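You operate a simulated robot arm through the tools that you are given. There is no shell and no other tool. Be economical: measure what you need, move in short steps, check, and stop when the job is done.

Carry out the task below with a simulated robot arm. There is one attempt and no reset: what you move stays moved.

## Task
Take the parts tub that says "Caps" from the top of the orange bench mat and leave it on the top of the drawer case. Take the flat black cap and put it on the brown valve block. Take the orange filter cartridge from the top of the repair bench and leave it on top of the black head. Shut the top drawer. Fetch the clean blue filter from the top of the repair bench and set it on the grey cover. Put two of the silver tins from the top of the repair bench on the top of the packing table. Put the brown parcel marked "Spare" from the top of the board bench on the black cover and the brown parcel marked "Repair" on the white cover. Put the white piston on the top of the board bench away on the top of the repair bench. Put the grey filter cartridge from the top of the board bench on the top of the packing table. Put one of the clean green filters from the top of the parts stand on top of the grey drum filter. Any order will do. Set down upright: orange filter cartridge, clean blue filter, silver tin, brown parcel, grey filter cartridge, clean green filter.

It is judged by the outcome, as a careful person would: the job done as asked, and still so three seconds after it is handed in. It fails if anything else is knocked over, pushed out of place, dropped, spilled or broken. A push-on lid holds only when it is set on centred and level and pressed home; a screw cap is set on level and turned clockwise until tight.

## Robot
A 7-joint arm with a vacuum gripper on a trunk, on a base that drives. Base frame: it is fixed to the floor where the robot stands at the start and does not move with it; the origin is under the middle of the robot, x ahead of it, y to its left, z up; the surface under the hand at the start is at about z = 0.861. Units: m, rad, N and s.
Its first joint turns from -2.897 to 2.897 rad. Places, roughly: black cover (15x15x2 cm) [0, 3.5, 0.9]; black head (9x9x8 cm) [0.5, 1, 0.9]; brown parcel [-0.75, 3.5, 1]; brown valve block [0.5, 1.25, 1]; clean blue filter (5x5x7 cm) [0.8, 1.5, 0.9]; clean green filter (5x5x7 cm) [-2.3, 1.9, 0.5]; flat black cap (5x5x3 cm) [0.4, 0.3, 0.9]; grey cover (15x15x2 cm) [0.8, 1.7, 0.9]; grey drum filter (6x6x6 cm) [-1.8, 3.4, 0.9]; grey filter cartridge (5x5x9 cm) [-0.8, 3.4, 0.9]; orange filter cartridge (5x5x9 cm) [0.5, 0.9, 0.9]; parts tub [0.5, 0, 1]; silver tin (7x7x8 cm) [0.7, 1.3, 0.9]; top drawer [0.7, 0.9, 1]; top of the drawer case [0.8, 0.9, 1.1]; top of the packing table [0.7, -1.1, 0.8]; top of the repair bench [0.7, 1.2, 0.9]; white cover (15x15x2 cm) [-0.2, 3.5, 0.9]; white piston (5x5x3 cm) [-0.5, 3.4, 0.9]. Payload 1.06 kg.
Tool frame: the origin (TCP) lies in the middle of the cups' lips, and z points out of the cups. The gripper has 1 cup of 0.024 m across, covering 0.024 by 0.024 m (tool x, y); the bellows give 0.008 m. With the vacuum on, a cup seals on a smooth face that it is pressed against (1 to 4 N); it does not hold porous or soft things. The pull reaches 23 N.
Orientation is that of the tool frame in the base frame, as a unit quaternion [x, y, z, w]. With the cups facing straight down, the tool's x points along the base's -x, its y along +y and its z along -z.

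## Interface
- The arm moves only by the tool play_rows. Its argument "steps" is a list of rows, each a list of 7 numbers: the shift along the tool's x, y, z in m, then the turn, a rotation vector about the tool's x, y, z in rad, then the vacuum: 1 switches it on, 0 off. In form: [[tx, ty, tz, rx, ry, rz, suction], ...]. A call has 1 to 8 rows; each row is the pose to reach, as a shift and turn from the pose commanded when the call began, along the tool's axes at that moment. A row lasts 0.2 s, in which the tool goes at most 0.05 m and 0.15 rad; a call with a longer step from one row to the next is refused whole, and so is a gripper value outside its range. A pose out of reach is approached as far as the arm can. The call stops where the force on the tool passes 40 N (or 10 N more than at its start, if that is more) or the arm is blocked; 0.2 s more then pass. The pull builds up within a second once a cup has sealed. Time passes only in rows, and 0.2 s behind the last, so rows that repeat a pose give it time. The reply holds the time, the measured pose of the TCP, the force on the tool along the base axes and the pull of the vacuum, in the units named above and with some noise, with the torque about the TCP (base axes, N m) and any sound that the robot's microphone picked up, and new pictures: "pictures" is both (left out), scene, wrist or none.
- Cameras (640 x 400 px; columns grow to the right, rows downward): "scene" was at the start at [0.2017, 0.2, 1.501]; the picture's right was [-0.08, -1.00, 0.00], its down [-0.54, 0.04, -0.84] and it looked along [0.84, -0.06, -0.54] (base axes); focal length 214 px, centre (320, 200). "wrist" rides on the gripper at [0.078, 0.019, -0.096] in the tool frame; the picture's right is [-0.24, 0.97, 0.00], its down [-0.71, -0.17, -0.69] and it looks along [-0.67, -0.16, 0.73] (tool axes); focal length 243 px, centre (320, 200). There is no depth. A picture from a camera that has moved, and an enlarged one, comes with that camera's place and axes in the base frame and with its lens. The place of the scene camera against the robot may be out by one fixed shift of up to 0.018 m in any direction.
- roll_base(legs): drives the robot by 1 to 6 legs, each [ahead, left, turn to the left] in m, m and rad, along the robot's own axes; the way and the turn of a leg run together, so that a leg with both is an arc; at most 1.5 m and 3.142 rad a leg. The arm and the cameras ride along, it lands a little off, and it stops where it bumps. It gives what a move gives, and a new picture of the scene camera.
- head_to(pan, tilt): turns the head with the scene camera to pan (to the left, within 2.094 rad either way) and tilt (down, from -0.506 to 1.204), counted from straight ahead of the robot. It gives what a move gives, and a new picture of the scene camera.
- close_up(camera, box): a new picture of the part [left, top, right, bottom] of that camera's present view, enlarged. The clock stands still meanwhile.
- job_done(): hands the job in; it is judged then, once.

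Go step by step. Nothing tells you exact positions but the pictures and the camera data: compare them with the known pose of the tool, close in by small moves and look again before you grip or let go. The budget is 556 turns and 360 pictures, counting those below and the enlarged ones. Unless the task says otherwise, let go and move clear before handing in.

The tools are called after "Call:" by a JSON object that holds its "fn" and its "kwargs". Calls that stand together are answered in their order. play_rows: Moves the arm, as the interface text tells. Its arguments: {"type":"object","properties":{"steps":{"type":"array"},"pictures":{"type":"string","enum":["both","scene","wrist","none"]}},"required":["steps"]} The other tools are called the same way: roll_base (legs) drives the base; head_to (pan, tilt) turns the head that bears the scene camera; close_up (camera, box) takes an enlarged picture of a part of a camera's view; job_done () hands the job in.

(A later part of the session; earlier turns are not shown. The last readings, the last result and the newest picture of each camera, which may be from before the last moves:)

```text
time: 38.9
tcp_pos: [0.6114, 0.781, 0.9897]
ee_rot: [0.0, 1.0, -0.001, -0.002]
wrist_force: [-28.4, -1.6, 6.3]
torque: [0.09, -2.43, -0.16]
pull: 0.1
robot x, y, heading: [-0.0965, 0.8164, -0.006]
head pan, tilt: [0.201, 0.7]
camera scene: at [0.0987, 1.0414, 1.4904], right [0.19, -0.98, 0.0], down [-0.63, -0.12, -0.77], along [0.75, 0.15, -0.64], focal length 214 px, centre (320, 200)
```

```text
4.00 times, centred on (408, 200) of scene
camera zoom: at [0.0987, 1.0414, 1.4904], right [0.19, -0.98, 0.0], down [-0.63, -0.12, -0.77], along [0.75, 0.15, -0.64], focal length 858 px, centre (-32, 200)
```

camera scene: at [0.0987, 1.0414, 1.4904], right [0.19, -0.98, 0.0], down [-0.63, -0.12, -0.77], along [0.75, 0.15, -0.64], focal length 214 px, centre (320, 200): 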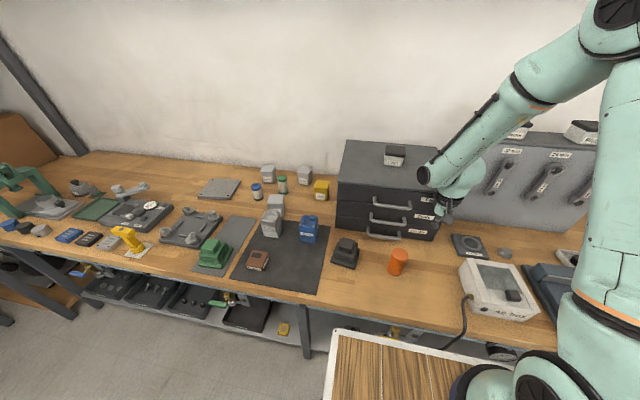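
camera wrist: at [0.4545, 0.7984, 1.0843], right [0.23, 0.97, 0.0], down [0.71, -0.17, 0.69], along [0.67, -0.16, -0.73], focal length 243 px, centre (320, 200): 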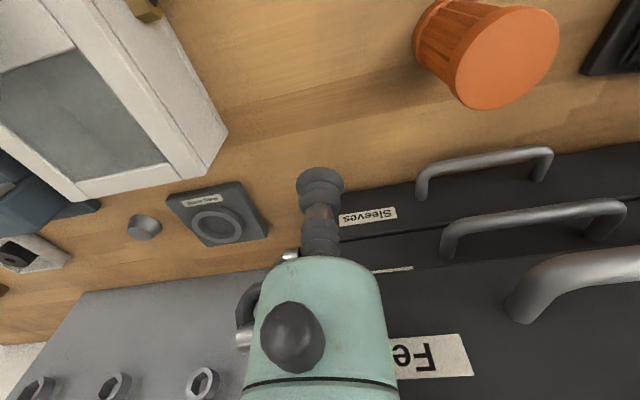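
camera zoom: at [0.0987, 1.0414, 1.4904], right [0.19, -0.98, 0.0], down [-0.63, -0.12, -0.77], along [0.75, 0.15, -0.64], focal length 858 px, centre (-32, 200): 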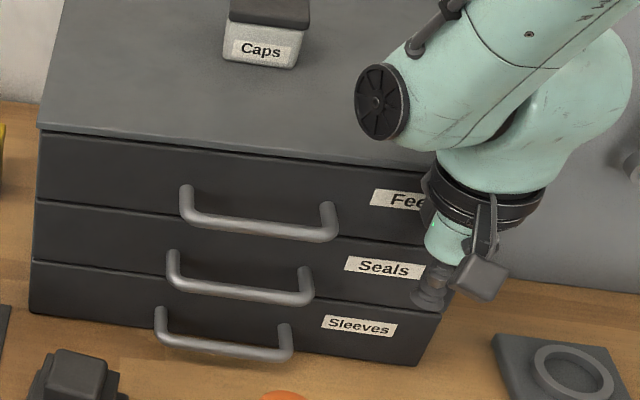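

The drawer looks flush with the others. I'll back off, rise and check, then go over the orange cartridge.

Call:
{"fn": "play_rows", "kwargs": {"steps": [[0.03, 0, 0, 0, 0, 0, 0], [0.06, 0, 0, 0, 0, 0, 0], [0.07, 0, -0.04, 0, 0, 0, 0], [0.07, 0.03, -0.075, 0, 0, 0, 0], [0.075, 0.06, -0.11, 0, 0, 0, 0], [0.08, 0.09, -0.13, 0, 0, 0, 0], [0.085, 0.103, -0.15, 0, 0, 0, 0]], "pictures": "both"}}

Call:
{"fn": "close_up", "kwargs": {"camera": "scene", "box": [328, 150, 488, 250]}}

```text
time: 40.5
tcp_pos: [0.5288, 0.8841, 1.1378]
ee_rot: [-0.001, 1.0, 0.0, 0.0]
wrist_force: [0.5, 0.0, -0.3]
torque: [-0.01, -0.03, -0.01]
pull: 0.0
robot x, y, heading: [-0.0976, 0.8163, -0.01]
head pan, tilt: [0.201, 0.7]
camera scene: at [0.1007, 1.0413, 1.4902], right [0.19, -0.98, 0.0], down [-0.63, -0.12, -0.76], along [0.75, 0.15, -0.64], focal length 214 px, centre (320, 200)
camera wrist: at [0.4489, 0.9008, 1.2344], right [0.23, 0.97, 0.0], down [0.71, -0.17, 0.69], along [0.67, -0.16, -0.73], focal length 243 px, centre (320, 200)
```

scene: 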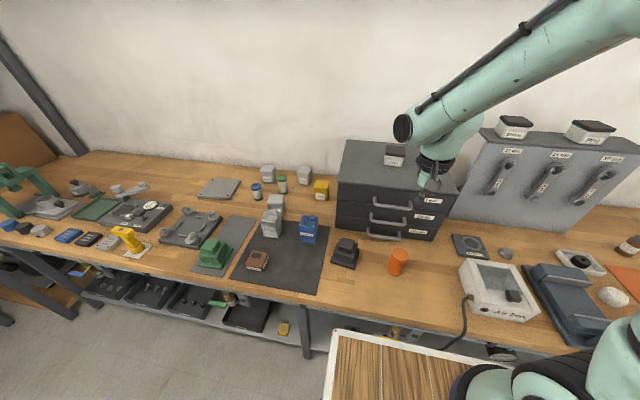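
wrist: 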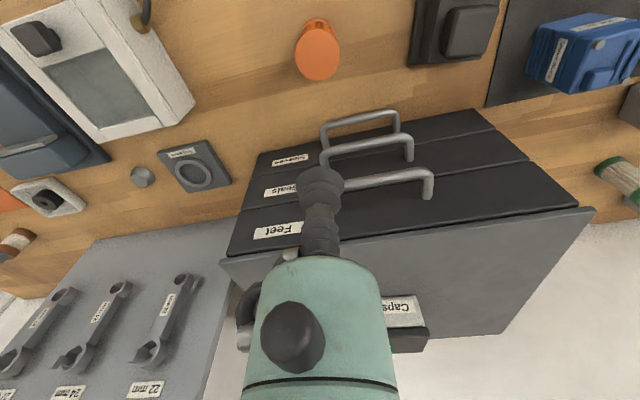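

```text
4.00 times, centred on (408, 200) of scene
camera zoom: at [0.1007, 1.0413, 1.4902], right [0.19, -0.98, 0.0], down [-0.63, -0.12, -0.76], along [0.75, 0.15, -0.64], focal length 858 px, centre (-32, 200)
```

zoom: 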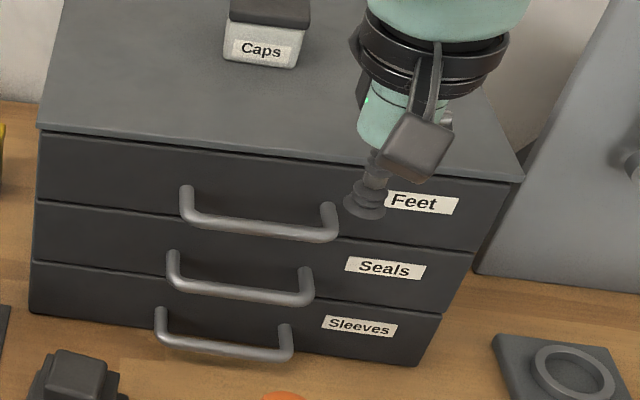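

The drawer is shut. The cartridge's top is near (0.516, 0.882); lowering to just above it.

Call:
{"fn": "play_rows", "kwargs": {"steps": [[0.01, -0.002, 0.04, 0, 0, 0, 0], [0.013, -0.002, 0.08, 0, 0, 0, 0], [0.013, -0.002, 0.12, 0, 0, 0, 0], [0.013, -0.002, 0.155, 0, 0, 0, 0]], "pictures": "wrist"}}

```text
time: 41.5
tcp_pos: [0.5139, 0.8831, 0.9825]
ee_rot: [0.0, 1.0, 0.0, 0.001]
wrist_force: [-0.2, -1.2, 0.6]
torque: [0.03, 0.01, -0.04]
pull: 0.0
robot x, y, heading: [-0.0981, 0.8168, -0.009]
head pan, tilt: [0.201, 0.7]
camera wrist: at [0.435, 0.9015, 1.0783], right [0.23, 0.97, 0.0], down [0.71, -0.17, 0.69], along [0.67, -0.16, -0.73], focal length 243 px, centre (320, 200)
```

wrist: 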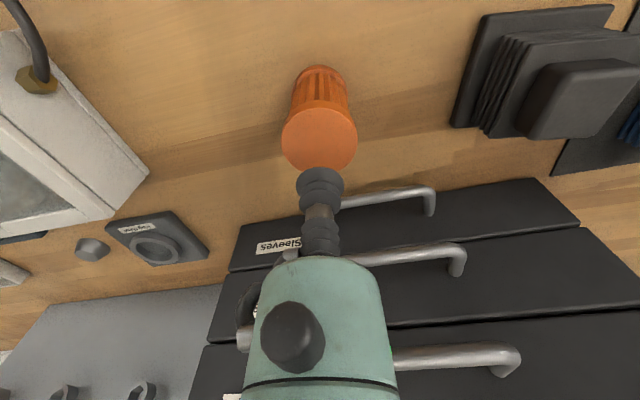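

Slightly nearer to the robot than thought; correcting while lowering.

Call:
{"fn": "play_rows", "kwargs": {"steps": [[0.007, 0.001, 0.01, 0, 0, 0, 1], [0.007, 0.001, 0.02, 0, 0, 0, 1]], "pictures": "wrist"}}

```text
time: 42.1
tcp_pos: [0.5092, 0.8851, 0.9626]
ee_rot: [-0.001, 1.0, 0.001, 0.001]
wrist_force: [1.0, 0.4, -0.2]
torque: [-0.03, -0.03, 0.0]
pull: 0.1
robot x, y, heading: [-0.0964, 0.8181, -0.006]
head pan, tilt: [0.201, 0.7]
camera wrist: at [0.4295, 0.9026, 1.0593], right [0.23, 0.97, 0.0], down [0.71, -0.17, 0.69], along [0.67, -0.16, -0.73], focal length 243 px, centre (320, 200)
```

wrist: 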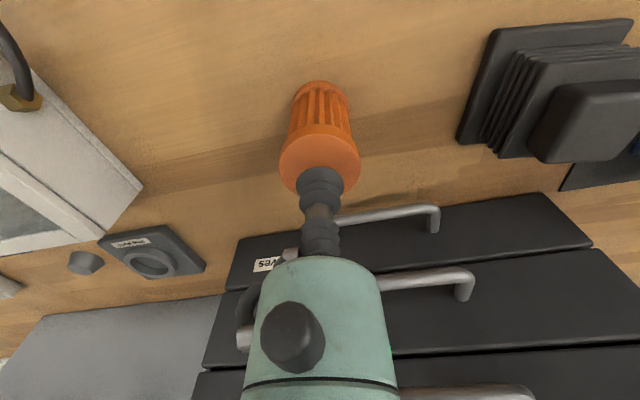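

Almost there; nudging and lowering to contact.

Call:
{"fn": "play_rows", "kwargs": {"steps": [[0.005, 0, 0.005, 0, 0, 0, 1], [0.005, 0, 0.01, 0, 0, 0, 1], [0.005, 0, 0.013, 0, 0, 0, 1], [0.005, 0, 0.013, 0, 0, 0, 1]], "pictures": "wrist"}}

```text
time: 43.1
tcp_pos: [0.5038, 0.884, 0.9508]
ee_rot: [-0.001, 1.0, 0.0, 0.001]
wrist_force: [-0.5, 0.1, -0.8]
torque: [-0.03, -0.01, 0.02]
pull: 0.1
robot x, y, heading: [-0.0945, 0.8212, -0.004]
head pan, tilt: [0.201, 0.7]
camera wrist: at [0.4242, 0.902, 1.0471], right [0.23, 0.97, 0.0], down [0.71, -0.17, 0.69], along [0.67, -0.16, -0.73], focal length 243 px, centre (320, 200)
```

wrist: 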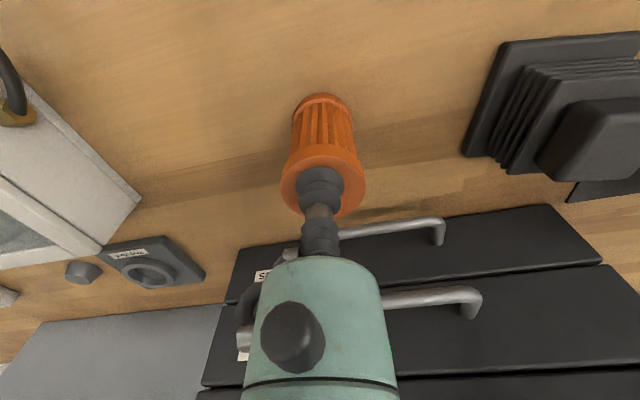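

Centred. Lowering a bit more.

Call:
{"fn": "play_rows", "kwargs": {"steps": [[0, 0, 0.003, 0, 0, 0, 1], [0, 0, 0.005, 0, 0, 0, 1], [0, 0, 0.005, 0, 0, 0, 1]], "pictures": "none"}}

```text
time: 43.9
tcp_pos: [0.504, 0.8832, 0.9469]
ee_rot: [-0.002, 1.0, 0.0, 0.001]
wrist_force: [-0.7, 0.3, 0.0]
torque: [0.01, -0.01, 0.0]
pull: 22.8
robot x, y, heading: [-0.1001, 0.8214, -0.007]
head pan, tilt: [0.201, 0.7]
```

Sealed. Lifting, and moving above the black head.

Call:
{"fn": "play_rows", "kwargs": {"steps": [[0, 0, -0.02, 0, 0, 0, 1], [0, 0, -0.06, 0, 0, 0, 1], [0, 0, -0.1, 0, 0, 0, 1], [0, 0, -0.14, 0, 0, 0, 1], [-0.005, 0.04, -0.16, 0, 0, 0, 1], [-0.01, 0.08, -0.18, 0, 0, 0, 1], [-0.01, 0.11, -0.18, 0, 0, 0, 1]], "pictures": "both"}}

```text
time: 45.5
tcp_pos: [0.5133, 0.9903, 1.1272]
ee_rot: [-0.001, 1.0, 0.001, 0.001]
wrist_force: [-0.1, -0.4, -0.9]
torque: [0.0, 0.0, -0.04]
pull: 22.9
robot x, y, heading: [-0.0976, 0.8177, -0.012]
head pan, tilt: [0.201, 0.7]
camera scene: at [0.1006, 1.0411, 1.4902], right [0.19, -0.98, 0.0], down [-0.63, -0.12, -0.76], along [0.75, 0.15, -0.64], focal length 214 px, centre (320, 200)
camera wrist: at [0.4342, 1.0099, 1.2244], right [0.23, 0.97, 0.0], down [0.71, -0.17, 0.69], along [0.67, -0.16, -0.73], focal length 243 px, centre (320, 200)
```

scene: 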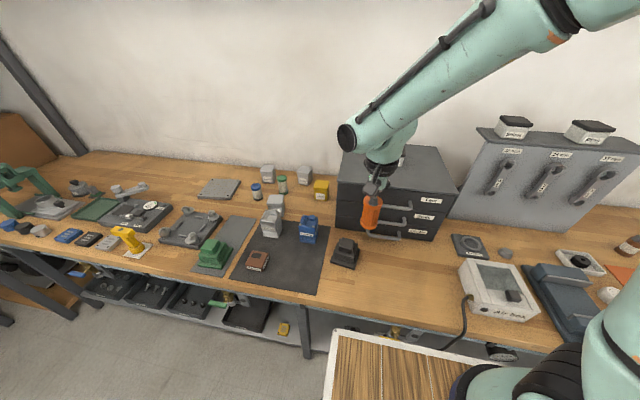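
wrist: 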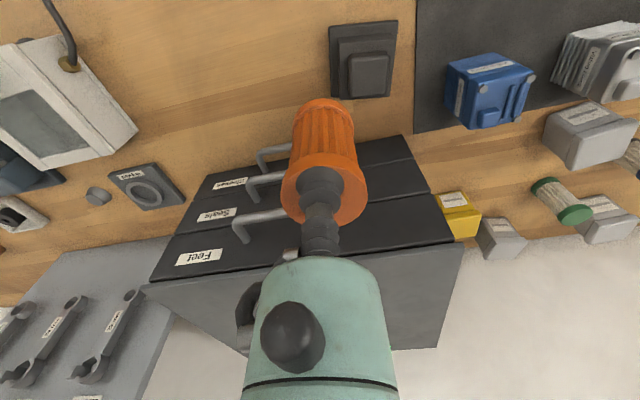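

The head's top is near (0.527, 1.043). I'll align above it and lower with a gap, then look from both cameras.

Call:
{"fn": "play_rows", "kwargs": {"steps": [[-0.007, 0.025, 0, 0, 0, 0, 1], [-0.014, 0.053, 0, 0, 0, 0, 1], [-0.014, 0.053, 0.03, 0, 0, 0, 1], [-0.014, 0.053, 0.06, 0, 0, 0, 1]], "pictures": "both"}}

Call:
{"fn": "close_up", "kwargs": {"camera": "scene", "box": [304, 190, 384, 280]}}

```text
time: 46.5
tcp_pos: [0.529, 1.0457, 1.0664]
ee_rot: [-0.003, 1.0, 0.0, 0.0]
wrist_force: [-1.2, -0.1, -1.1]
torque: [0.01, -0.01, -0.02]
pull: 22.8
robot x, y, heading: [-0.097, 0.8173, -0.007]
head pan, tilt: [0.201, 0.7]
camera scene: at [0.1003, 1.0413, 1.4902], right [0.19, -0.98, 0.0], down [-0.63, -0.12, -0.77], along [0.75, 0.15, -0.64], focal length 214 px, centre (320, 200)
camera wrist: at [0.4495, 1.0648, 1.1629], right [0.23, 0.97, 0.0], down [0.71, -0.17, 0.69], along [0.67, -0.16, -0.73], focal length 243 px, centre (320, 200)
```

scene: 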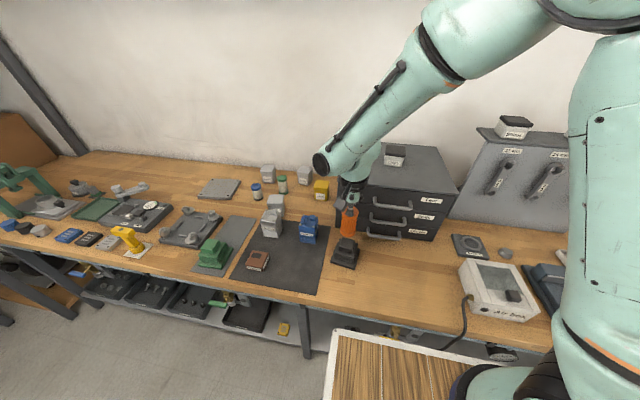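
wrist: 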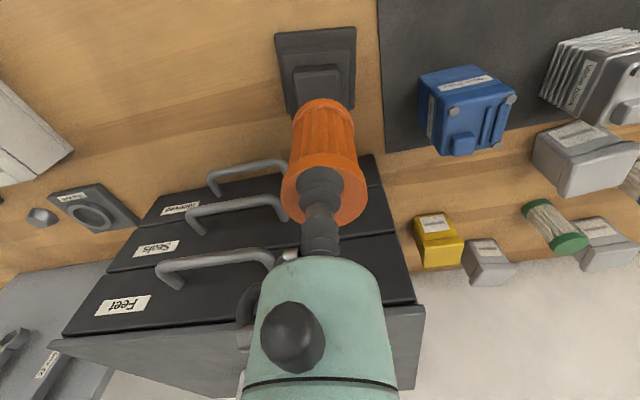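

```text
4.44 times, centred on (344, 235) of scene
camera zoom: at [0.1003, 1.0413, 1.4902], right [0.19, -0.98, 0.0], down [-0.63, -0.12, -0.77], along [0.75, 0.15, -0.64], focal length 953 px, centre (213, 44)
```

zoom: 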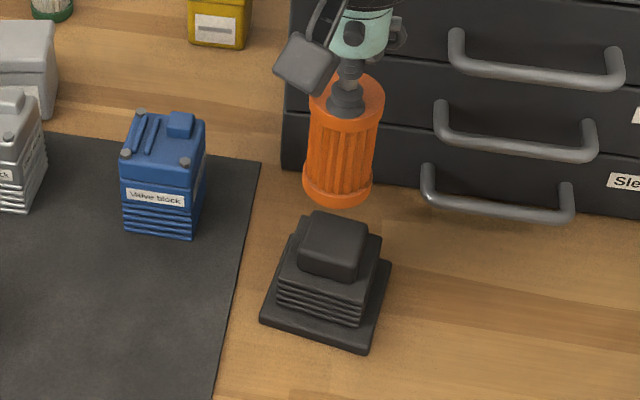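

Alignment looks good within a few millimetres. I'll shift 3 mm left and lower near contact.

Call:
{"fn": "play_rows", "kwargs": {"steps": [[0, 0.003, 0.01, 0, 0, 0, 1], [0, 0.003, 0.02, 0, 0, 0, 1], [0, 0.003, 0.03, 0, 0, 0, 1]], "pictures": "wrist"}}

Call:
{"fn": "close_up", "kwargs": {"camera": "scene", "box": [304, 190, 384, 280]}}

```text
time: 47.3
tcp_pos: [0.5265, 1.0498, 1.0363]
ee_rot: [-0.002, 1.0, 0.0, 0.001]
wrist_force: [0.2, 0.1, -1.1]
torque: [-0.01, -0.01, -0.01]
pull: 23.1
robot x, y, heading: [-0.0977, 0.82, -0.007]
head pan, tilt: [0.201, 0.7]
camera wrist: at [0.4476, 1.068, 1.1328], right [0.23, 0.97, 0.0], down [0.71, -0.17, 0.69], along [0.67, -0.16, -0.73], focal length 243 px, centre (320, 200)
```

wrist: 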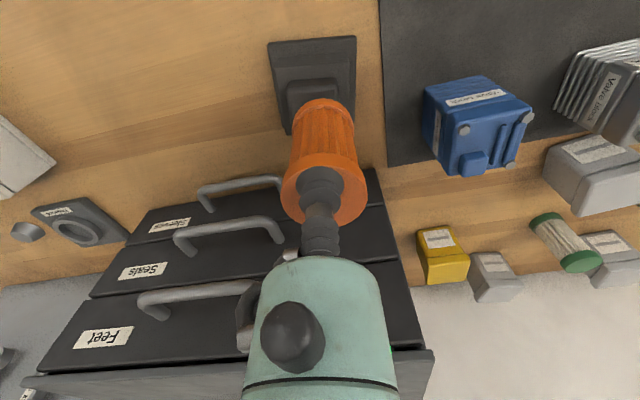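

```text
4.44 times, centred on (344, 235) of scene
camera zoom: at [0.1004, 1.0414, 1.4902], right [0.19, -0.98, 0.0], down [-0.63, -0.12, -0.76], along [0.75, 0.15, -0.64], focal length 953 px, centre (213, 44)
```

zoom: 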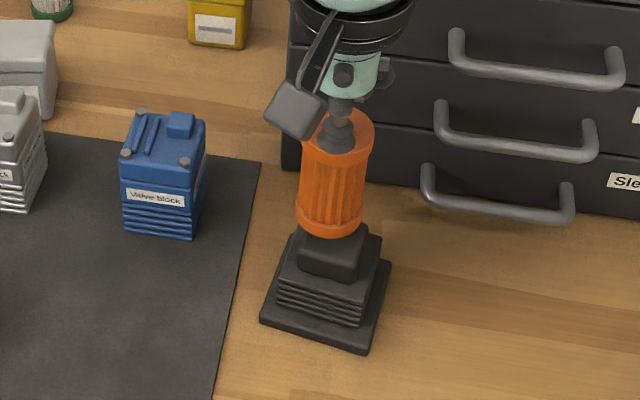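

The cartridge is a little too far left and forward relative to the head's top; shifting about 5 mm and lowering.

Call:
{"fn": "play_rows", "kwargs": {"steps": [[0.006, -0.004, 0, 0, 0, 0, 1], [0.006, -0.004, 0.006, 0, 0, 0, 1]], "pictures": "none"}}

Call:
{"fn": "close_up", "kwargs": {"camera": "scene", "box": [324, 210, 364, 260]}}

```text
time: 47.9
tcp_pos: [0.521, 1.0454, 1.0303]
ee_rot: [-0.001, 1.0, 0.0, 0.001]
wrist_force: [0.0, -0.2, -1.1]
torque: [-0.02, -0.01, -0.05]
pull: 22.6
robot x, y, heading: [-0.0993, 0.8203, -0.011]
head pan, tilt: [0.201, 0.7]
```

```text
8.00 times, centred on (344, 235) of scene
camera zoom: at [0.1005, 1.0415, 1.4902], right [0.19, -0.98, 0.0], down [-0.63, -0.12, -0.76], along [0.75, 0.15, -0.64], focal length 1716 px, centre (128, -80)
```

zoom: 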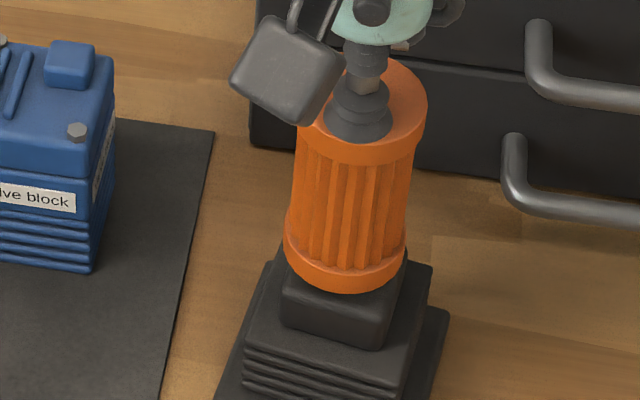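

Looks well centred. Lowering to contact.

Call:
{"fn": "play_rows", "kwargs": {"steps": [[0, 0, 0.003, 0, 0, 0, 1], [0, 0, 0.005, 0, 0, 0, 1]], "pictures": "none"}}

```text
time: 48.5
tcp_pos: [0.5206, 1.046, 1.0261]
ee_rot: [0.0, 1.0, 0.0, 0.001]
wrist_force: [0.1, 0.2, -0.4]
torque: [0.0, 0.04, 0.0]
pull: 22.8
robot x, y, heading: [-0.0961, 0.819, -0.013]
head pan, tilt: [0.201, 0.7]
```

Call:
{"fn": "play_rows", "kwargs": {"steps": [[0, 0, 0.002, 0, 0, 0, 1], [0, 0, 0.003, 0, 0, 0, 1]], "pictures": "none"}}

Call:
{"fn": "close_up", "kwargs": {"camera": "scene", "box": [324, 210, 364, 260]}}

```text
time: 49.1
tcp_pos: [0.5218, 1.0457, 1.0221]
ee_rot: [-0.001, 1.0, -0.001, 0.0]
wrist_force: [-0.7, 0.1, -1.1]
torque: [-0.01, 0.04, -0.01]
pull: 22.8
robot x, y, heading: [-0.1008, 0.8172, -0.005]
head pan, tilt: [0.201, 0.7]
```

```text
8.00 times, centred on (344, 235) of scene
camera zoom: at [0.1005, 1.0415, 1.4902], right [0.19, -0.98, 0.0], down [-0.63, -0.12, -0.76], along [0.75, 0.15, -0.64], focal length 1716 px, centre (128, -80)
```

zoom: 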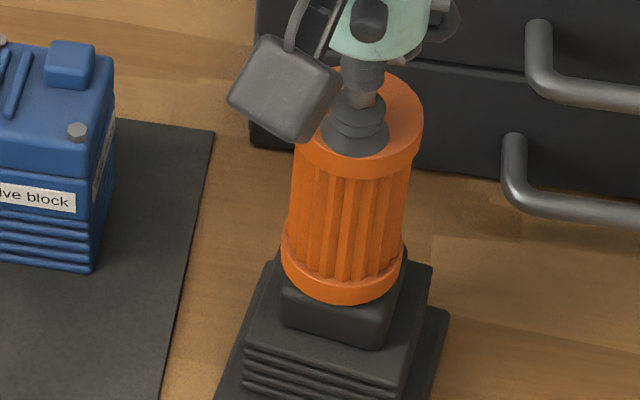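

Call:
{"fn": "play_rows", "kwargs": {"steps": [[0, -0.001, 0.002, 0, 0, 0, 1], [0, -0.001, 0.004, 0, 0, 0, 1]], "pictures": "none"}}

```text
time: 49.7
tcp_pos: [0.522, 1.0445, 1.0184]
ee_rot: [-0.001, 1.0, 0.0, 0.0]
wrist_force: [-1.8, 0.0, 4.8]
torque: [-0.01, 0.01, 0.02]
pull: 23.3
robot x, y, heading: [-0.0977, 0.8189, -0.008]
head pan, tilt: [0.201, 0.7]
```

Contact. Releasing and rising.

Call:
{"fn": "play_rows", "kwargs": {"steps": [[0, 0, 0, 0, 0, 0, 0], [0, 0, 0, 0, 0, 0, 0], [0, 0, 0, 0, 0, 0, 0], [0, 0, -0.01, 0, 0, 0, 0], [0, 0, -0.05, 0, 0, 0, 0], [0, 0, -0.1, 0, 0, 0, 0], [0, 0, -0.15, 0, 0, 0, 0], [0, 0, -0.2, 0, 0, 0, 0]], "pictures": "wrist"}}

Call:
{"fn": "close_up", "kwargs": {"camera": "scene", "box": [324, 210, 364, 260]}}

```text
time: 51.5
tcp_pos: [0.5234, 1.0449, 1.2189]
ee_rot: [-0.002, 1.0, 0.0, 0.0]
wrist_force: [0.4, -0.6, 0.1]
torque: [-0.04, 0.06, 0.04]
pull: 0.0
robot x, y, heading: [-0.0965, 0.8174, -0.003]
head pan, tilt: [0.201, 0.7]
camera wrist: at [0.4439, 1.0637, 1.3142], right [0.23, 0.97, 0.0], down [0.71, -0.17, 0.69], along [0.67, -0.16, -0.73], focal length 243 px, centre (320, 200)
```

wrist: 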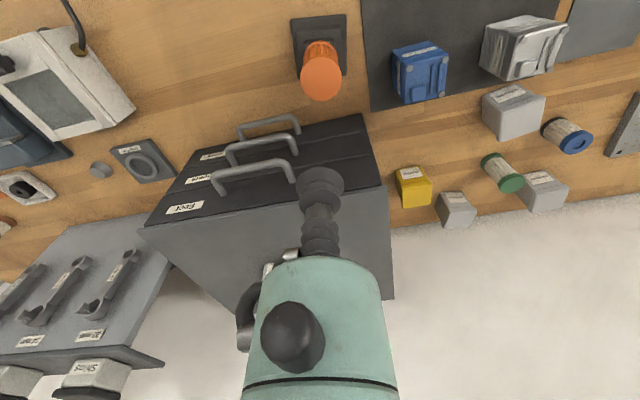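

```text
8.00 times, centred on (344, 235) of scene
camera zoom: at [0.1008, 1.0417, 1.4901], right [0.19, -0.98, 0.0], down [-0.63, -0.12, -0.76], along [0.75, 0.15, -0.64], focal length 1716 px, centre (128, -80)
```

zoom: 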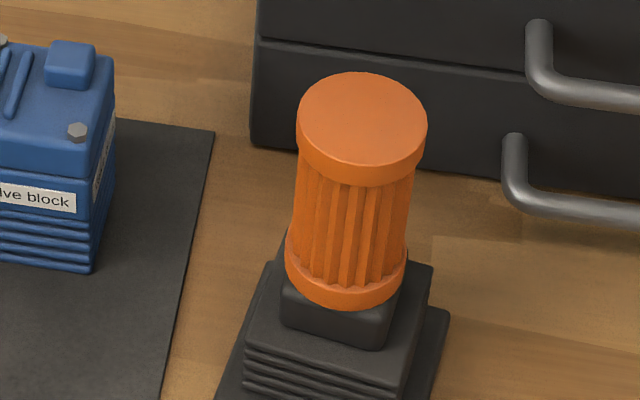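

Cartridge placed. Next the blue filter: I'll drive left (and slightly ahead) to face it.

Call:
{"fn": "roll_base", "kwargs": {"legs": [[0, 0.66, 0], [0.08, 0, 0]]}}

Call:
{"fn": "play_rows", "kwargs": {"steps": [[-0.04, 0, 0, 0, 0, 0, 0], [-0.08, 0, 0, 0, 0, 0, 0], [-0.12, -0.01, 0, 0, 0, 0, 0], [-0.16, -0.02, 0, 0, 0, 0, 0]], "pictures": "both"}}

```text
time: 55.8
tcp_pos: [0.596, 1.7059, 1.2175]
ee_rot: [-0.01, 1.0, 0.0, 0.001]
wrist_force: [-0.8, 0.4, -0.2]
torque: [0.0, 0.01, -0.02]
pull: 0.1
robot x, y, heading: [-0.0193, 1.4645, 0.009]
head pan, tilt: [0.201, 0.7]
camera scene: at [0.1739, 1.694, 1.4902], right [0.21, -0.98, 0.0], down [-0.63, -0.13, -0.76], along [0.75, 0.16, -0.64], focal length 214 px, centre (320, 200)
```

scene: 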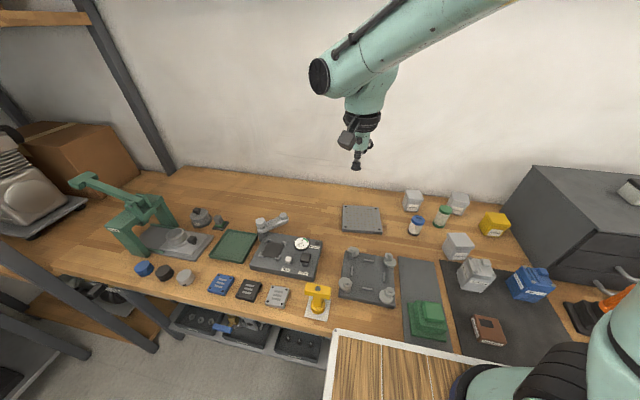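

```text
time: 56.8
tcp_pos: [0.7564, 1.6891, 1.2177]
ee_rot: [-0.01, 1.0, 0.0, 0.001]
wrist_force: [-1.4, -0.5, -0.8]
torque: [0.01, -0.01, 0.02]
pull: 0.1
robot x, y, heading: [-0.0196, 1.4699, 0.012]
head pan, tilt: [0.201, 0.7]
camera scene: at [0.1732, 1.694, 1.4902], right [0.21, -0.98, 0.0], down [-0.63, -0.13, -0.77], along [0.75, 0.16, -0.64], focal length 214 px, centre (320, 200)
camera wrist: at [0.6762, 1.7068, 1.3144], right [0.21, 0.98, 0.0], down [0.71, -0.16, 0.69], along [0.67, -0.15, -0.73], focal length 243 px, centre (320, 200)
```

scene: 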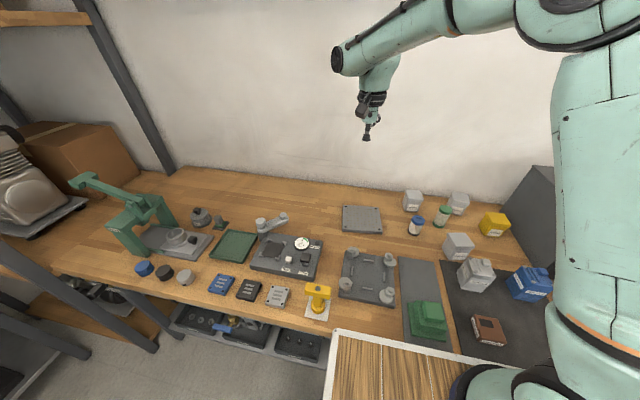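
wrist: 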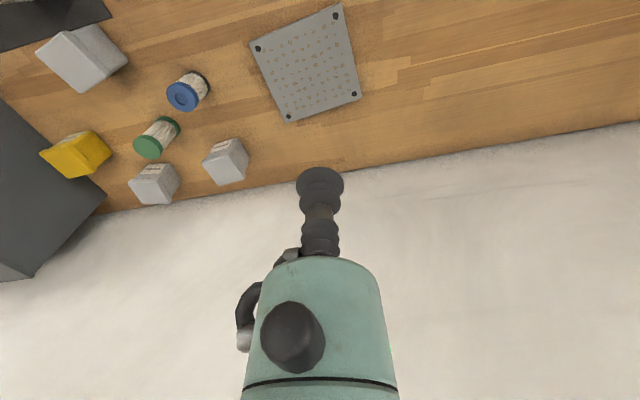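

Blue filter near (0.77, 1.47), grey cover near (0.776, 1.66). I'll move over the filter and check its top.

Call:
{"fn": "play_rows", "kwargs": {"steps": [[0, -0.04, 0.02, 0, 0, 0, 0], [-0.002, -0.08, 0.04, 0, 0, 0, 0], [-0.004, -0.12, 0.06, 0, 0, 0, 0], [-0.006, -0.16, 0.08, 0, 0, 0, 0], [-0.01, -0.2, 0.1, 0, 0, 0, 0], [-0.012, -0.222, 0.14, 0, 0, 0, 0], [-0.012, -0.222, 0.18, 0, 0, 0, 0], [-0.012, -0.222, 0.22, 0, 0, 0, 0]], "pictures": "wrist"}}

Call:
{"fn": "close_up", "kwargs": {"camera": "scene", "box": [390, 180, 470, 240]}}

```text
time: 58.6
tcp_pos: [0.7745, 1.4659, 0.9991]
ee_rot: [-0.009, 1.0, 0.0, 0.002]
wrist_force: [-0.4, -0.2, -0.3]
torque: [0.02, -0.01, -0.02]
pull: 0.1
robot x, y, heading: [-0.018, 1.4689, 0.012]
head pan, tilt: [0.201, 0.7]
camera wrist: at [0.6934, 1.4827, 1.0944], right [0.22, 0.98, 0.0], down [0.71, -0.16, 0.69], along [0.67, -0.15, -0.73], focal length 243 px, centre (320, 200)
```

wrist: 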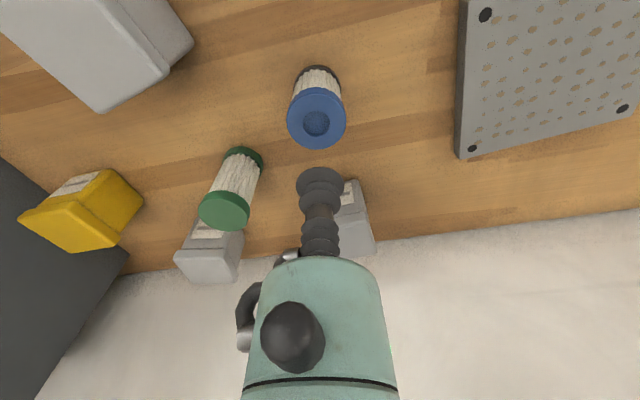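

```text
6.67 times, centred on (430, 210) of scene
camera zoom: at [0.1734, 1.6938, 1.4902], right [0.21, -0.98, 0.0], down [-0.63, -0.13, -0.77], along [0.75, 0.16, -0.64], focal length 1430 px, centre (-413, 133)
```

zoom: 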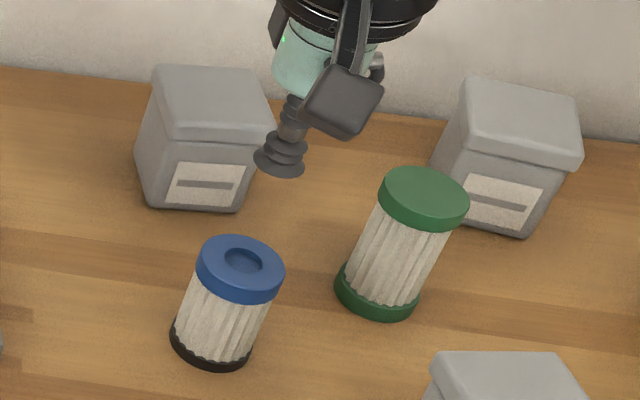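

The blue filter's cap has a round recess in its middle. I'll look closer to judge its size.

Call:
{"fn": "close_up", "kwargs": {"camera": "wrist", "box": [280, 60, 360, 160]}}

```text
4.00 times, centred on (320, 110) of wrist
camera zoom: at [0.6934, 1.4827, 1.0944], right [0.22, 0.98, 0.0], down [0.71, -0.16, 0.69], along [0.67, -0.15, -0.73], focal length 970 px, centre (320, 560)
```

zoom: 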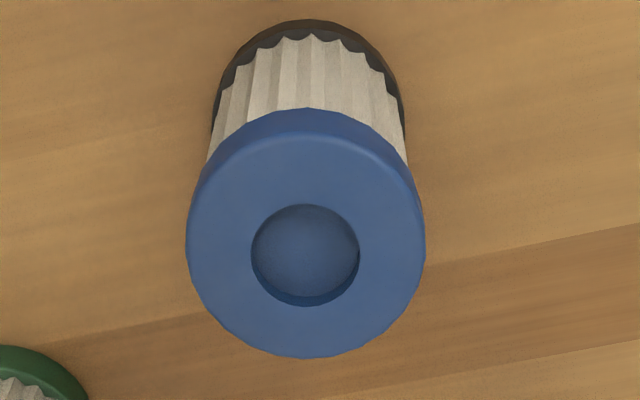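

The recess is about 2 cm wide, so the cup lip can straddle it if centred within 2 mm. Approaching carefully.

Call:
{"fn": "play_rows", "kwargs": {"steps": [[0.003, -0.002, 0.02, 0, 0, 0, 0], [0.005, -0.003, 0.045, 0, 0, 0, 0], [0.005, -0.003, 0.055, 0, 0, 0, 0]], "pictures": "none"}}

Call:
{"fn": "close_up", "kwargs": {"camera": "wrist", "box": [280, 110, 360, 210]}}

```text
time: 59.4
tcp_pos: [0.7679, 1.4624, 0.9435]
ee_rot: [-0.01, 1.0, -0.001, 0.0]
wrist_force: [0.0, -0.3, -0.6]
torque: [-0.02, -0.03, -0.01]
pull: 0.1
robot x, y, heading: [-0.0232, 1.4697, 0.008]
head pan, tilt: [0.201, 0.7]
```

```text
4.00 times, centred on (320, 160) of wrist
camera zoom: at [0.6887, 1.4798, 1.0397], right [0.22, 0.98, 0.0], down [0.71, -0.16, 0.69], along [0.67, -0.15, -0.73], focal length 970 px, centre (320, 360)
```

zoom: 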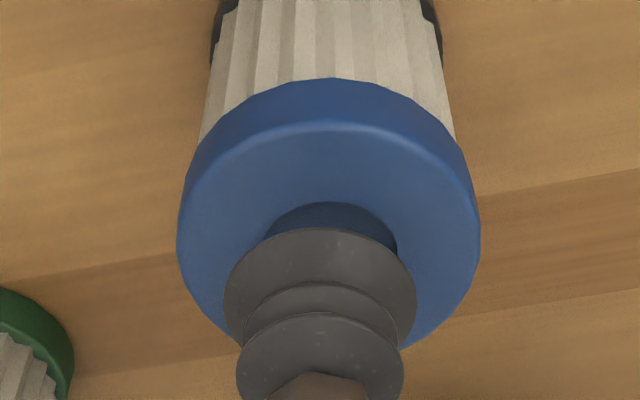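

Call:
{"fn": "play_rows", "kwargs": {"steps": [[-0.004, 0.001, 0.004, 0, 0, 0, 0], [-0.004, 0.001, 0.008, 0, 0, 0, 0], [-0.004, 0.001, 0.008, 0, 0, 0, 0]], "pictures": "none"}}

Call:
{"fn": "close_up", "kwargs": {"camera": "wrist", "box": [280, 110, 360, 210]}}

```text
time: 60.2
tcp_pos: [0.7733, 1.464, 0.9348]
ee_rot: [-0.01, 1.0, 0.0, 0.001]
wrist_force: [1.0, -0.1, 0.0]
torque: [0.01, 0.02, 0.02]
pull: 0.1
robot x, y, heading: [-0.0238, 1.4707, 0.009]
head pan, tilt: [0.201, 0.7]
```

```text
4.00 times, centred on (320, 160) of wrist
camera zoom: at [0.6933, 1.4814, 1.0316], right [0.22, 0.98, 0.0], down [0.71, -0.16, 0.69], along [0.67, -0.15, -0.73], focal length 970 px, centre (320, 360)
```

zoom: 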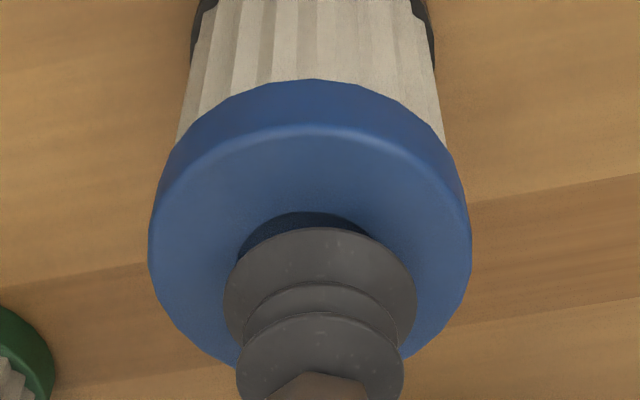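

Nearly concentric. Small sideways correction, then lower with vacuum on.

Call:
{"fn": "play_rows", "kwargs": {"steps": [[0, -0.001, 0.003, 0, 0, 0, 1], [0, -0.001, 0.005, 0, 0, 0, 1], [0, -0.001, 0.007, 0, 0, 0, 1], [0, -0.001, 0.007, 0, 0, 0, 1]], "pictures": "none"}}

Call:
{"fn": "close_up", "kwargs": {"camera": "wrist", "box": [280, 110, 360, 210]}}

```text
time: 61.2
tcp_pos: [0.7735, 1.4636, 0.9276]
ee_rot: [-0.011, 1.0, 0.0, 0.001]
wrist_force: [-0.2, -0.3, 0.2]
torque: [-0.02, 0.0, -0.02]
pull: 22.8
robot x, y, heading: [-0.0209, 1.4687, 0.01]
head pan, tilt: [0.201, 0.7]
```

```text
4.00 times, centred on (320, 160) of wrist
camera zoom: at [0.6934, 1.4806, 1.0243], right [0.22, 0.98, 0.0], down [0.71, -0.16, 0.69], along [0.67, -0.15, -0.73], focal length 970 px, centre (320, 360)
```

zoom: 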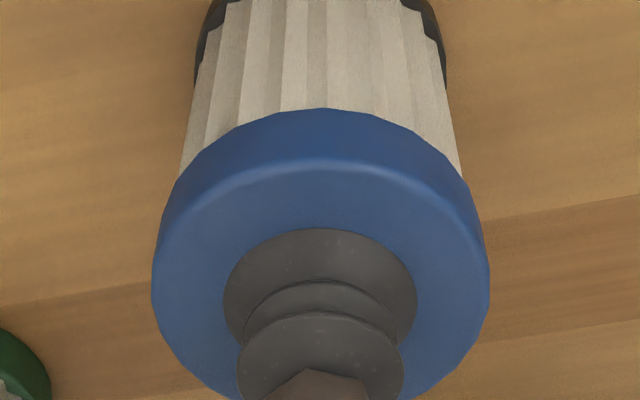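

Sealed. Lifting and moving over the grey cover.

Call:
{"fn": "play_rows", "kwargs": {"steps": [[0, 0, -0.02, 0, 0, 0, 1], [0, 0, -0.06, 0, 0, 0, 1], [0, 0, -0.1, 0, 0, 0, 1], [0, 0.04, -0.12, 0, 0, 0, 1], [0, 0.085, -0.12, 0, 0, 0, 1], [0, 0.13, -0.12, 0, 0, 0, 1], [0, 0.17, -0.12, 0, 0, 0, 1], [0, 0.197, -0.12, 0, 0, 0, 1]], "pictures": "both"}}

```text
time: 63.0
tcp_pos: [0.7665, 1.6607, 1.0479]
ee_rot: [-0.01, 1.0, -0.001, 0.002]
wrist_force: [0.1, -0.6, 0.0]
torque: [0.02, -0.01, -0.01]
pull: 22.7
robot x, y, heading: [-0.0208, 1.4666, 0.01]
head pan, tilt: [0.201, 0.7]
camera scene: at [0.1738, 1.6936, 1.4902], right [0.21, -0.98, 0.0], down [-0.63, -0.13, -0.76], along [0.75, 0.16, -0.64], focal length 214 px, centre (320, 200)
camera wrist: at [0.688, 1.6792, 1.1438], right [0.22, 0.98, 0.0], down [0.71, -0.16, 0.69], along [0.67, -0.15, -0.73], focal length 243 px, centre (320, 200)
```

scene: 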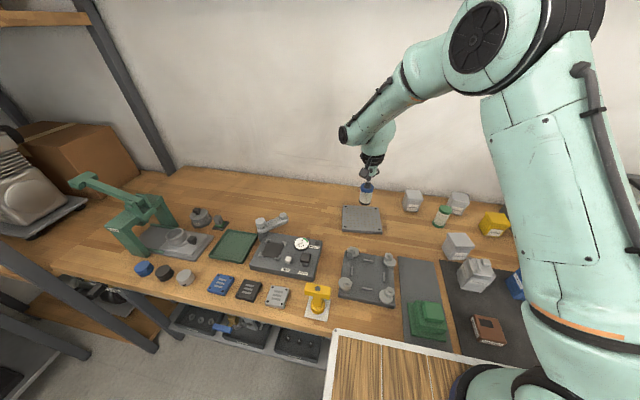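
wrist: 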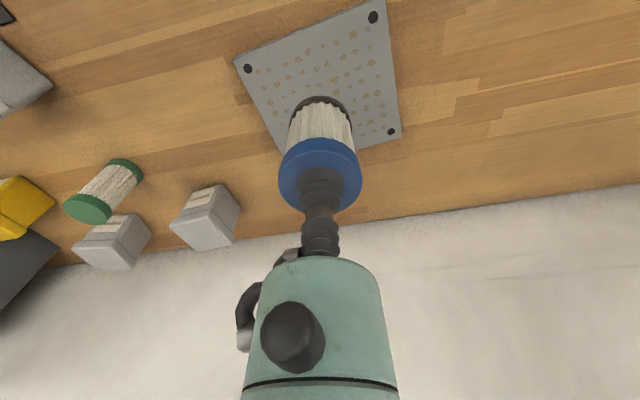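

The cover's centre is near (0.782, 1.653). Adjusting and lowering.

Call:
{"fn": "play_rows", "kwargs": {"steps": [[-0.007, -0.004, 0.03, 0, 0, 0, 1], [-0.014, -0.008, 0.06, 0, 0, 0, 1], [-0.014, -0.008, 0.085, 0, 0, 0, 1]], "pictures": "wrist"}}

```text
time: 63.8
tcp_pos: [0.7824, 1.6555, 0.9638]
ee_rot: [-0.01, 1.0, 0.0, 0.002]
wrist_force: [-0.5, -1.0, -0.7]
torque: [0.02, 0.0, 0.0]
pull: 22.9
robot x, y, heading: [-0.0182, 1.4664, 0.012]
head pan, tilt: [0.201, 0.7]
camera wrist: at [0.7028, 1.6716, 1.0594], right [0.22, 0.98, 0.0], down [0.71, -0.16, 0.69], along [0.67, -0.15, -0.73], focal length 243 px, centre (320, 200)
```

wrist: 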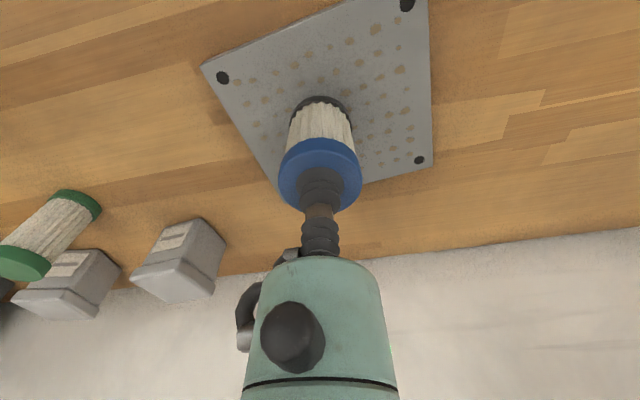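

Call:
{"fn": "play_rows", "kwargs": {"steps": [[0, 0, 0.006, 0, 0, 0, 1], [0, 0, 0.01, 0, 0, 0, 1], [0, 0, 0.013, 0, 0, 0, 1]], "pictures": "none"}}

```text
time: 64.6
tcp_pos: [0.7821, 1.6529, 0.9505]
ee_rot: [-0.011, 1.0, 0.001, 0.0]
wrist_force: [-0.4, 0.2, -0.6]
torque: [-0.03, 0.01, 0.01]
pull: 23.1
robot x, y, heading: [-0.0213, 1.4652, 0.009]
head pan, tilt: [0.201, 0.7]
```

Call:
{"fn": "play_rows", "kwargs": {"steps": [[0, 0, 0.002, 0, 0, 0, 1], [0, 0, 0.004, 0, 0, 0, 1]], "pictures": "none"}}

```text
time: 65.2
tcp_pos: [0.7823, 1.6524, 0.9461]
ee_rot: [-0.011, 1.0, 0.0, 0.001]
wrist_force: [0.1, -0.4, 0.2]
torque: [0.0, 0.0, 0.02]
pull: 23.2
robot x, y, heading: [-0.0197, 1.4671, 0.016]
head pan, tilt: [0.201, 0.7]
```

Call:
{"fn": "play_rows", "kwargs": {"steps": [[0, 0, 0.002, 0, 0, 0, 1], [0, 0, 0.003, 0, 0, 0, 1]], "pictures": "none"}}

```text
time: 65.8
tcp_pos: [0.7828, 1.6528, 0.9433]
ee_rot: [-0.01, 1.0, 0.0, 0.002]
wrist_force: [-2.0, -0.3, 9.6]
torque: [-0.01, 0.04, -0.03]
pull: 23.2
robot x, y, heading: [-0.0181, 1.468, 0.012]
head pan, tilt: [0.201, 0.7]
```

Contact. Release and rise.

Call:
{"fn": "play_rows", "kwargs": {"steps": [[0, 0, -0.002, 0, 0, 0, 0], [0, 0, -0.002, 0, 0, 0, 0], [0, 0, -0.002, 0, 0, 0, 0], [0, 0, -0.01, 0, 0, 0, 0], [0, 0, -0.05, 0, 0, 0, 0], [0, 0, -0.1, 0, 0, 0, 0], [0, 0, -0.15, 0, 0, 0, 0]], "pictures": "both"}}

```text
time: 67.4
tcp_pos: [0.7847, 1.6518, 1.0922]
ee_rot: [-0.01, 1.0, 0.0, 0.001]
wrist_force: [0.0, -0.3, -0.6]
torque: [-0.02, 0.02, 0.03]
pull: 0.1
robot x, y, heading: [-0.0224, 1.4685, 0.008]
head pan, tilt: [0.201, 0.7]
camera scene: at [0.1742, 1.6942, 1.4901], right [0.21, -0.98, 0.0], down [-0.63, -0.13, -0.76], along [0.75, 0.16, -0.64], focal length 214 px, centre (320, 200)
camera wrist: at [0.705, 1.6695, 1.1893], right [0.22, 0.98, 0.0], down [0.71, -0.16, 0.69], along [0.67, -0.15, -0.73], focal length 243 px, centre (320, 200)
```

scene: 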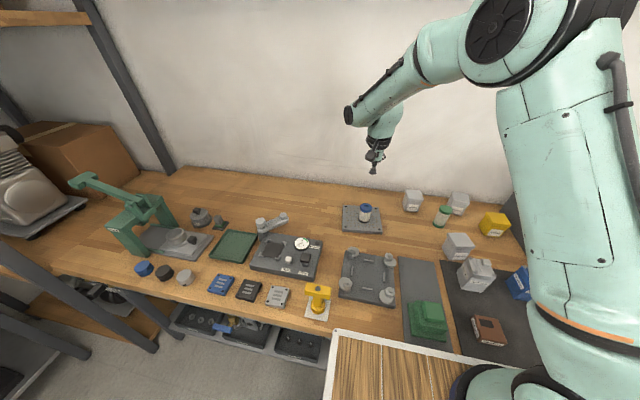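
wrist: 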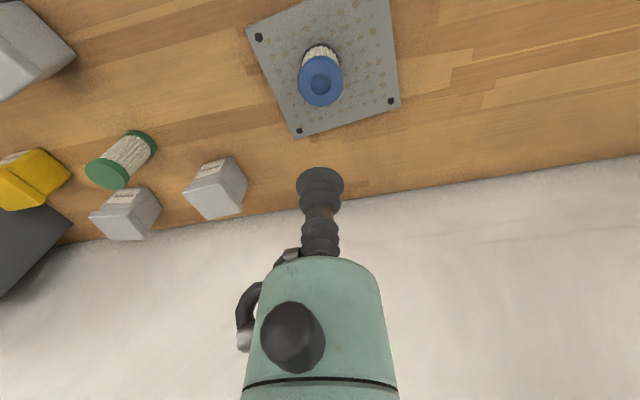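

The blue filter stands on the cover. Now the front silver tin; moving over toward it.

Call:
{"fn": "play_rows", "kwargs": {"steps": [[0.01, -0.03, -0.03, 0, 0, 0, 0], [0.02, -0.07, -0.04, 0, 0, 0, 0], [0.03, -0.11, -0.04, 0, 0, 0, 0], [0.045, -0.15, -0.04, 0, 0, 0, 0], [0.06, -0.19, -0.04, 0, 0, 0, 0], [0.075, -0.23, -0.04, 0, 0, 0, 0], [0.09, -0.27, -0.04, 0, 0, 0, 0], [0.1, -0.31, -0.04, 0, 0, 0, 0]], "pictures": "wrist"}}

```text
time: 69.2
tcp_pos: [0.6894, 1.3422, 1.1331]
ee_rot: [-0.011, 1.0, 0.0, 0.001]
wrist_force: [0.4, -0.3, -0.5]
torque: [0.0, 0.03, -0.02]
pull: 0.0
robot x, y, heading: [-0.0158, 1.4704, 0.006]
head pan, tilt: [0.201, 0.7]
camera wrist: at [0.609, 1.3602, 1.2298], right [0.21, 0.98, 0.0], down [0.71, -0.16, 0.69], along [0.67, -0.15, -0.73], focal length 243 px, centre (320, 200)
```

wrist: 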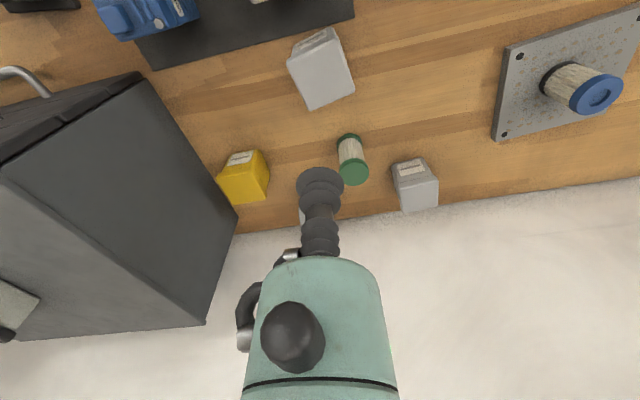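

The tin's top is almost exactly below, at about (0.695, 1.344). Descending.

Call:
{"fn": "play_rows", "kwargs": {"steps": [[-0.003, 0.001, 0.04, 0, 0, 0, 0], [-0.005, 0.002, 0.08, 0, 0, 0, 0], [-0.005, 0.002, 0.12, 0, 0, 0, 0], [-0.005, 0.002, 0.155, 0, 0, 0, 0]], "pictures": "wrist"}}

```text
time: 70.2
tcp_pos: [0.6945, 1.3443, 0.9761]
ee_rot: [-0.01, 1.0, 0.0, 0.001]
wrist_force: [-0.2, -1.0, 0.1]
torque: [0.01, -0.04, -0.01]
pull: 0.0
robot x, y, heading: [-0.0176, 1.4705, 0.009]
head pan, tilt: [0.201, 0.7]
camera wrist: at [0.6147, 1.3614, 1.0723], right [0.22, 0.98, 0.0], down [0.71, -0.16, 0.69], along [0.67, -0.15, -0.73], focal length 243 px, centre (320, 200)
```

wrist: 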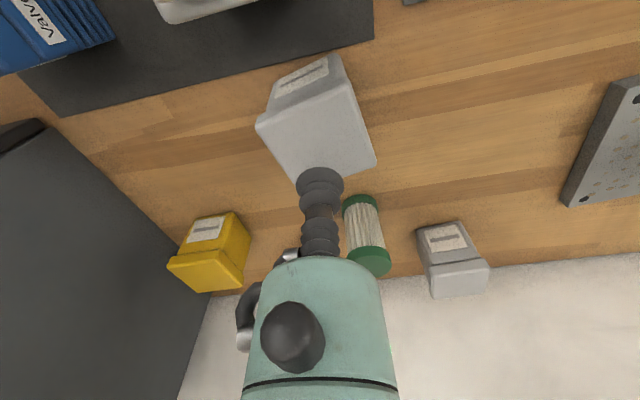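

Call:
{"fn": "play_rows", "kwargs": {"steps": [[0.004, 0, 0.015, 0, 0, 0, 0], [0.008, 0, 0.027, 0, 0, 0, 1], [0.008, 0, 0.033, 0, 0, 0, 1], [0.008, 0, 0.037, 0, 0, 0, 1], [0.008, 0, 0.037, 0, 0, 0, 1]], "pictures": "wrist"}}

```text
time: 71.4
tcp_pos: [0.6855, 1.343, 0.94]
ee_rot: [-0.01, 1.0, 0.0, 0.0]
wrist_force: [0.4, -0.1, 0.8]
torque: [0.02, 0.03, 0.01]
pull: 22.8
robot x, y, heading: [-0.02, 1.473, 0.005]
head pan, tilt: [0.201, 0.7]
camera wrist: at [0.6068, 1.3603, 1.0362], right [0.22, 0.98, 0.0], down [0.71, -0.16, 0.69], along [0.67, -0.15, -0.73], focal length 243 px, centre (320, 200)
```

wrist: 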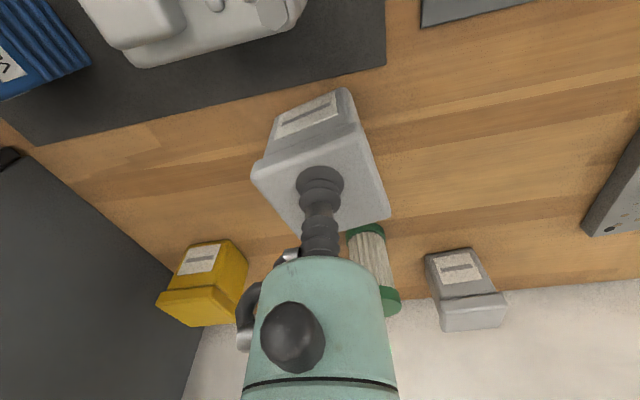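

Sealed. Lifting high and retracting for the drive to the packing table.

Call:
{"fn": "play_rows", "kwargs": {"steps": [[0, 0, -0.03, 0, 0, 0, 1], [0, 0, -0.075, 0, 0, 0, 1], [0, 0, -0.12, 0, 0, 0, 1], [0, 0, -0.165, 0, 0, 0, 1], [0, 0, -0.21, 0, 0, 0, 1], [0.03, 0, -0.245, 0, 0, 0, 1], [0.065, 0, -0.28, 0, 0, 0, 1], [0.1, 0, -0.315, 0, 0, 0, 1]], "pictures": "wrist"}}

Call:
{"fn": "play_rows", "kwargs": {"steps": [[0.04, 0.02, -0.02, 0, 0, 0, 1], [0.08, 0.04, -0.04, 0, 0, 0, 1], [0.1, 0.07, -0.06, 0, 0, 0, 1]], "pictures": "none"}}

Call:
{"fn": "roll_base", "kwargs": {"legs": [[-0.2, 0, 0], [0, -1.3, 0], [0, -1.25, 0]]}}

```text
time: 73.2
tcp_pos: [0.587, 1.3422, 1.2553]
ee_rot: [-0.01, 1.0, 0.0, 0.0]
wrist_force: [1.1, -0.2, -2.6]
torque: [-0.01, 0.05, 0.0]
pull: 23.0
robot x, y, heading: [-0.021, 1.4662, 0.009]
head pan, tilt: [0.201, 0.7]
camera wrist: at [0.5071, 1.3599, 1.3521], right [0.22, 0.98, 0.0], down [0.71, -0.16, 0.69], along [0.67, -0.15, -0.73], focal length 243 px, centre (320, 200)
```

wrist: 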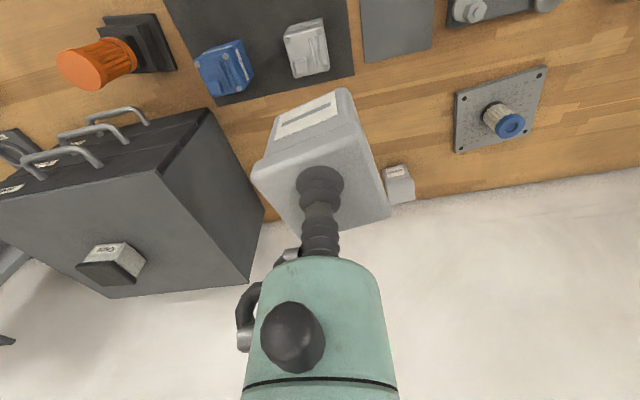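

```text
time: 74.0
tcp_pos: [0.4848, 1.4108, 1.3162]
ee_rot: [-0.01, 1.0, 0.0, 0.0]
wrist_force: [0.6, -0.5, -2.8]
torque: [0.01, 0.05, -0.02]
pull: 22.7
robot x, y, heading: [-0.0222, 1.4685, 0.015]
head pan, tilt: [0.201, 0.7]
```

```text
time: 87.5
tcp_pos: [0.2946, -1.1246, 1.3165]
ee_rot: [-0.005, 1.0, -0.001, 0.0]
wrist_force: [0.1, 0.3, -2.9]
torque: [0.02, 0.04, 0.01]
pull: 22.7
robot x, y, heading: [-0.2107, -1.0594, -0.003]
head pan, tilt: [0.201, 0.7]
camera scene: at [-0.0126, -0.8388, 1.4902], right [0.2, -0.98, 0.0], down [-0.63, -0.13, -0.76], along [0.75, 0.15, -0.64], focal length 214 px, centre (320, 200)
```

scene: 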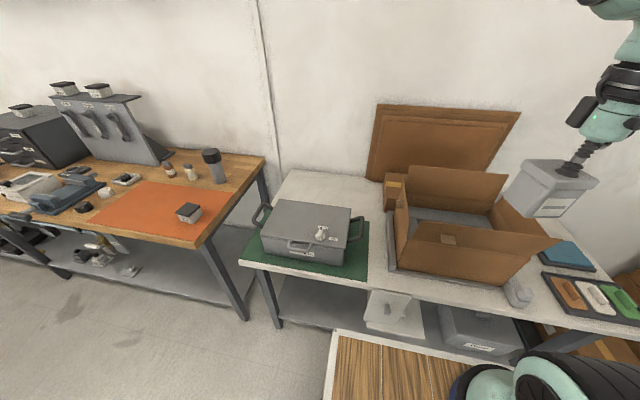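

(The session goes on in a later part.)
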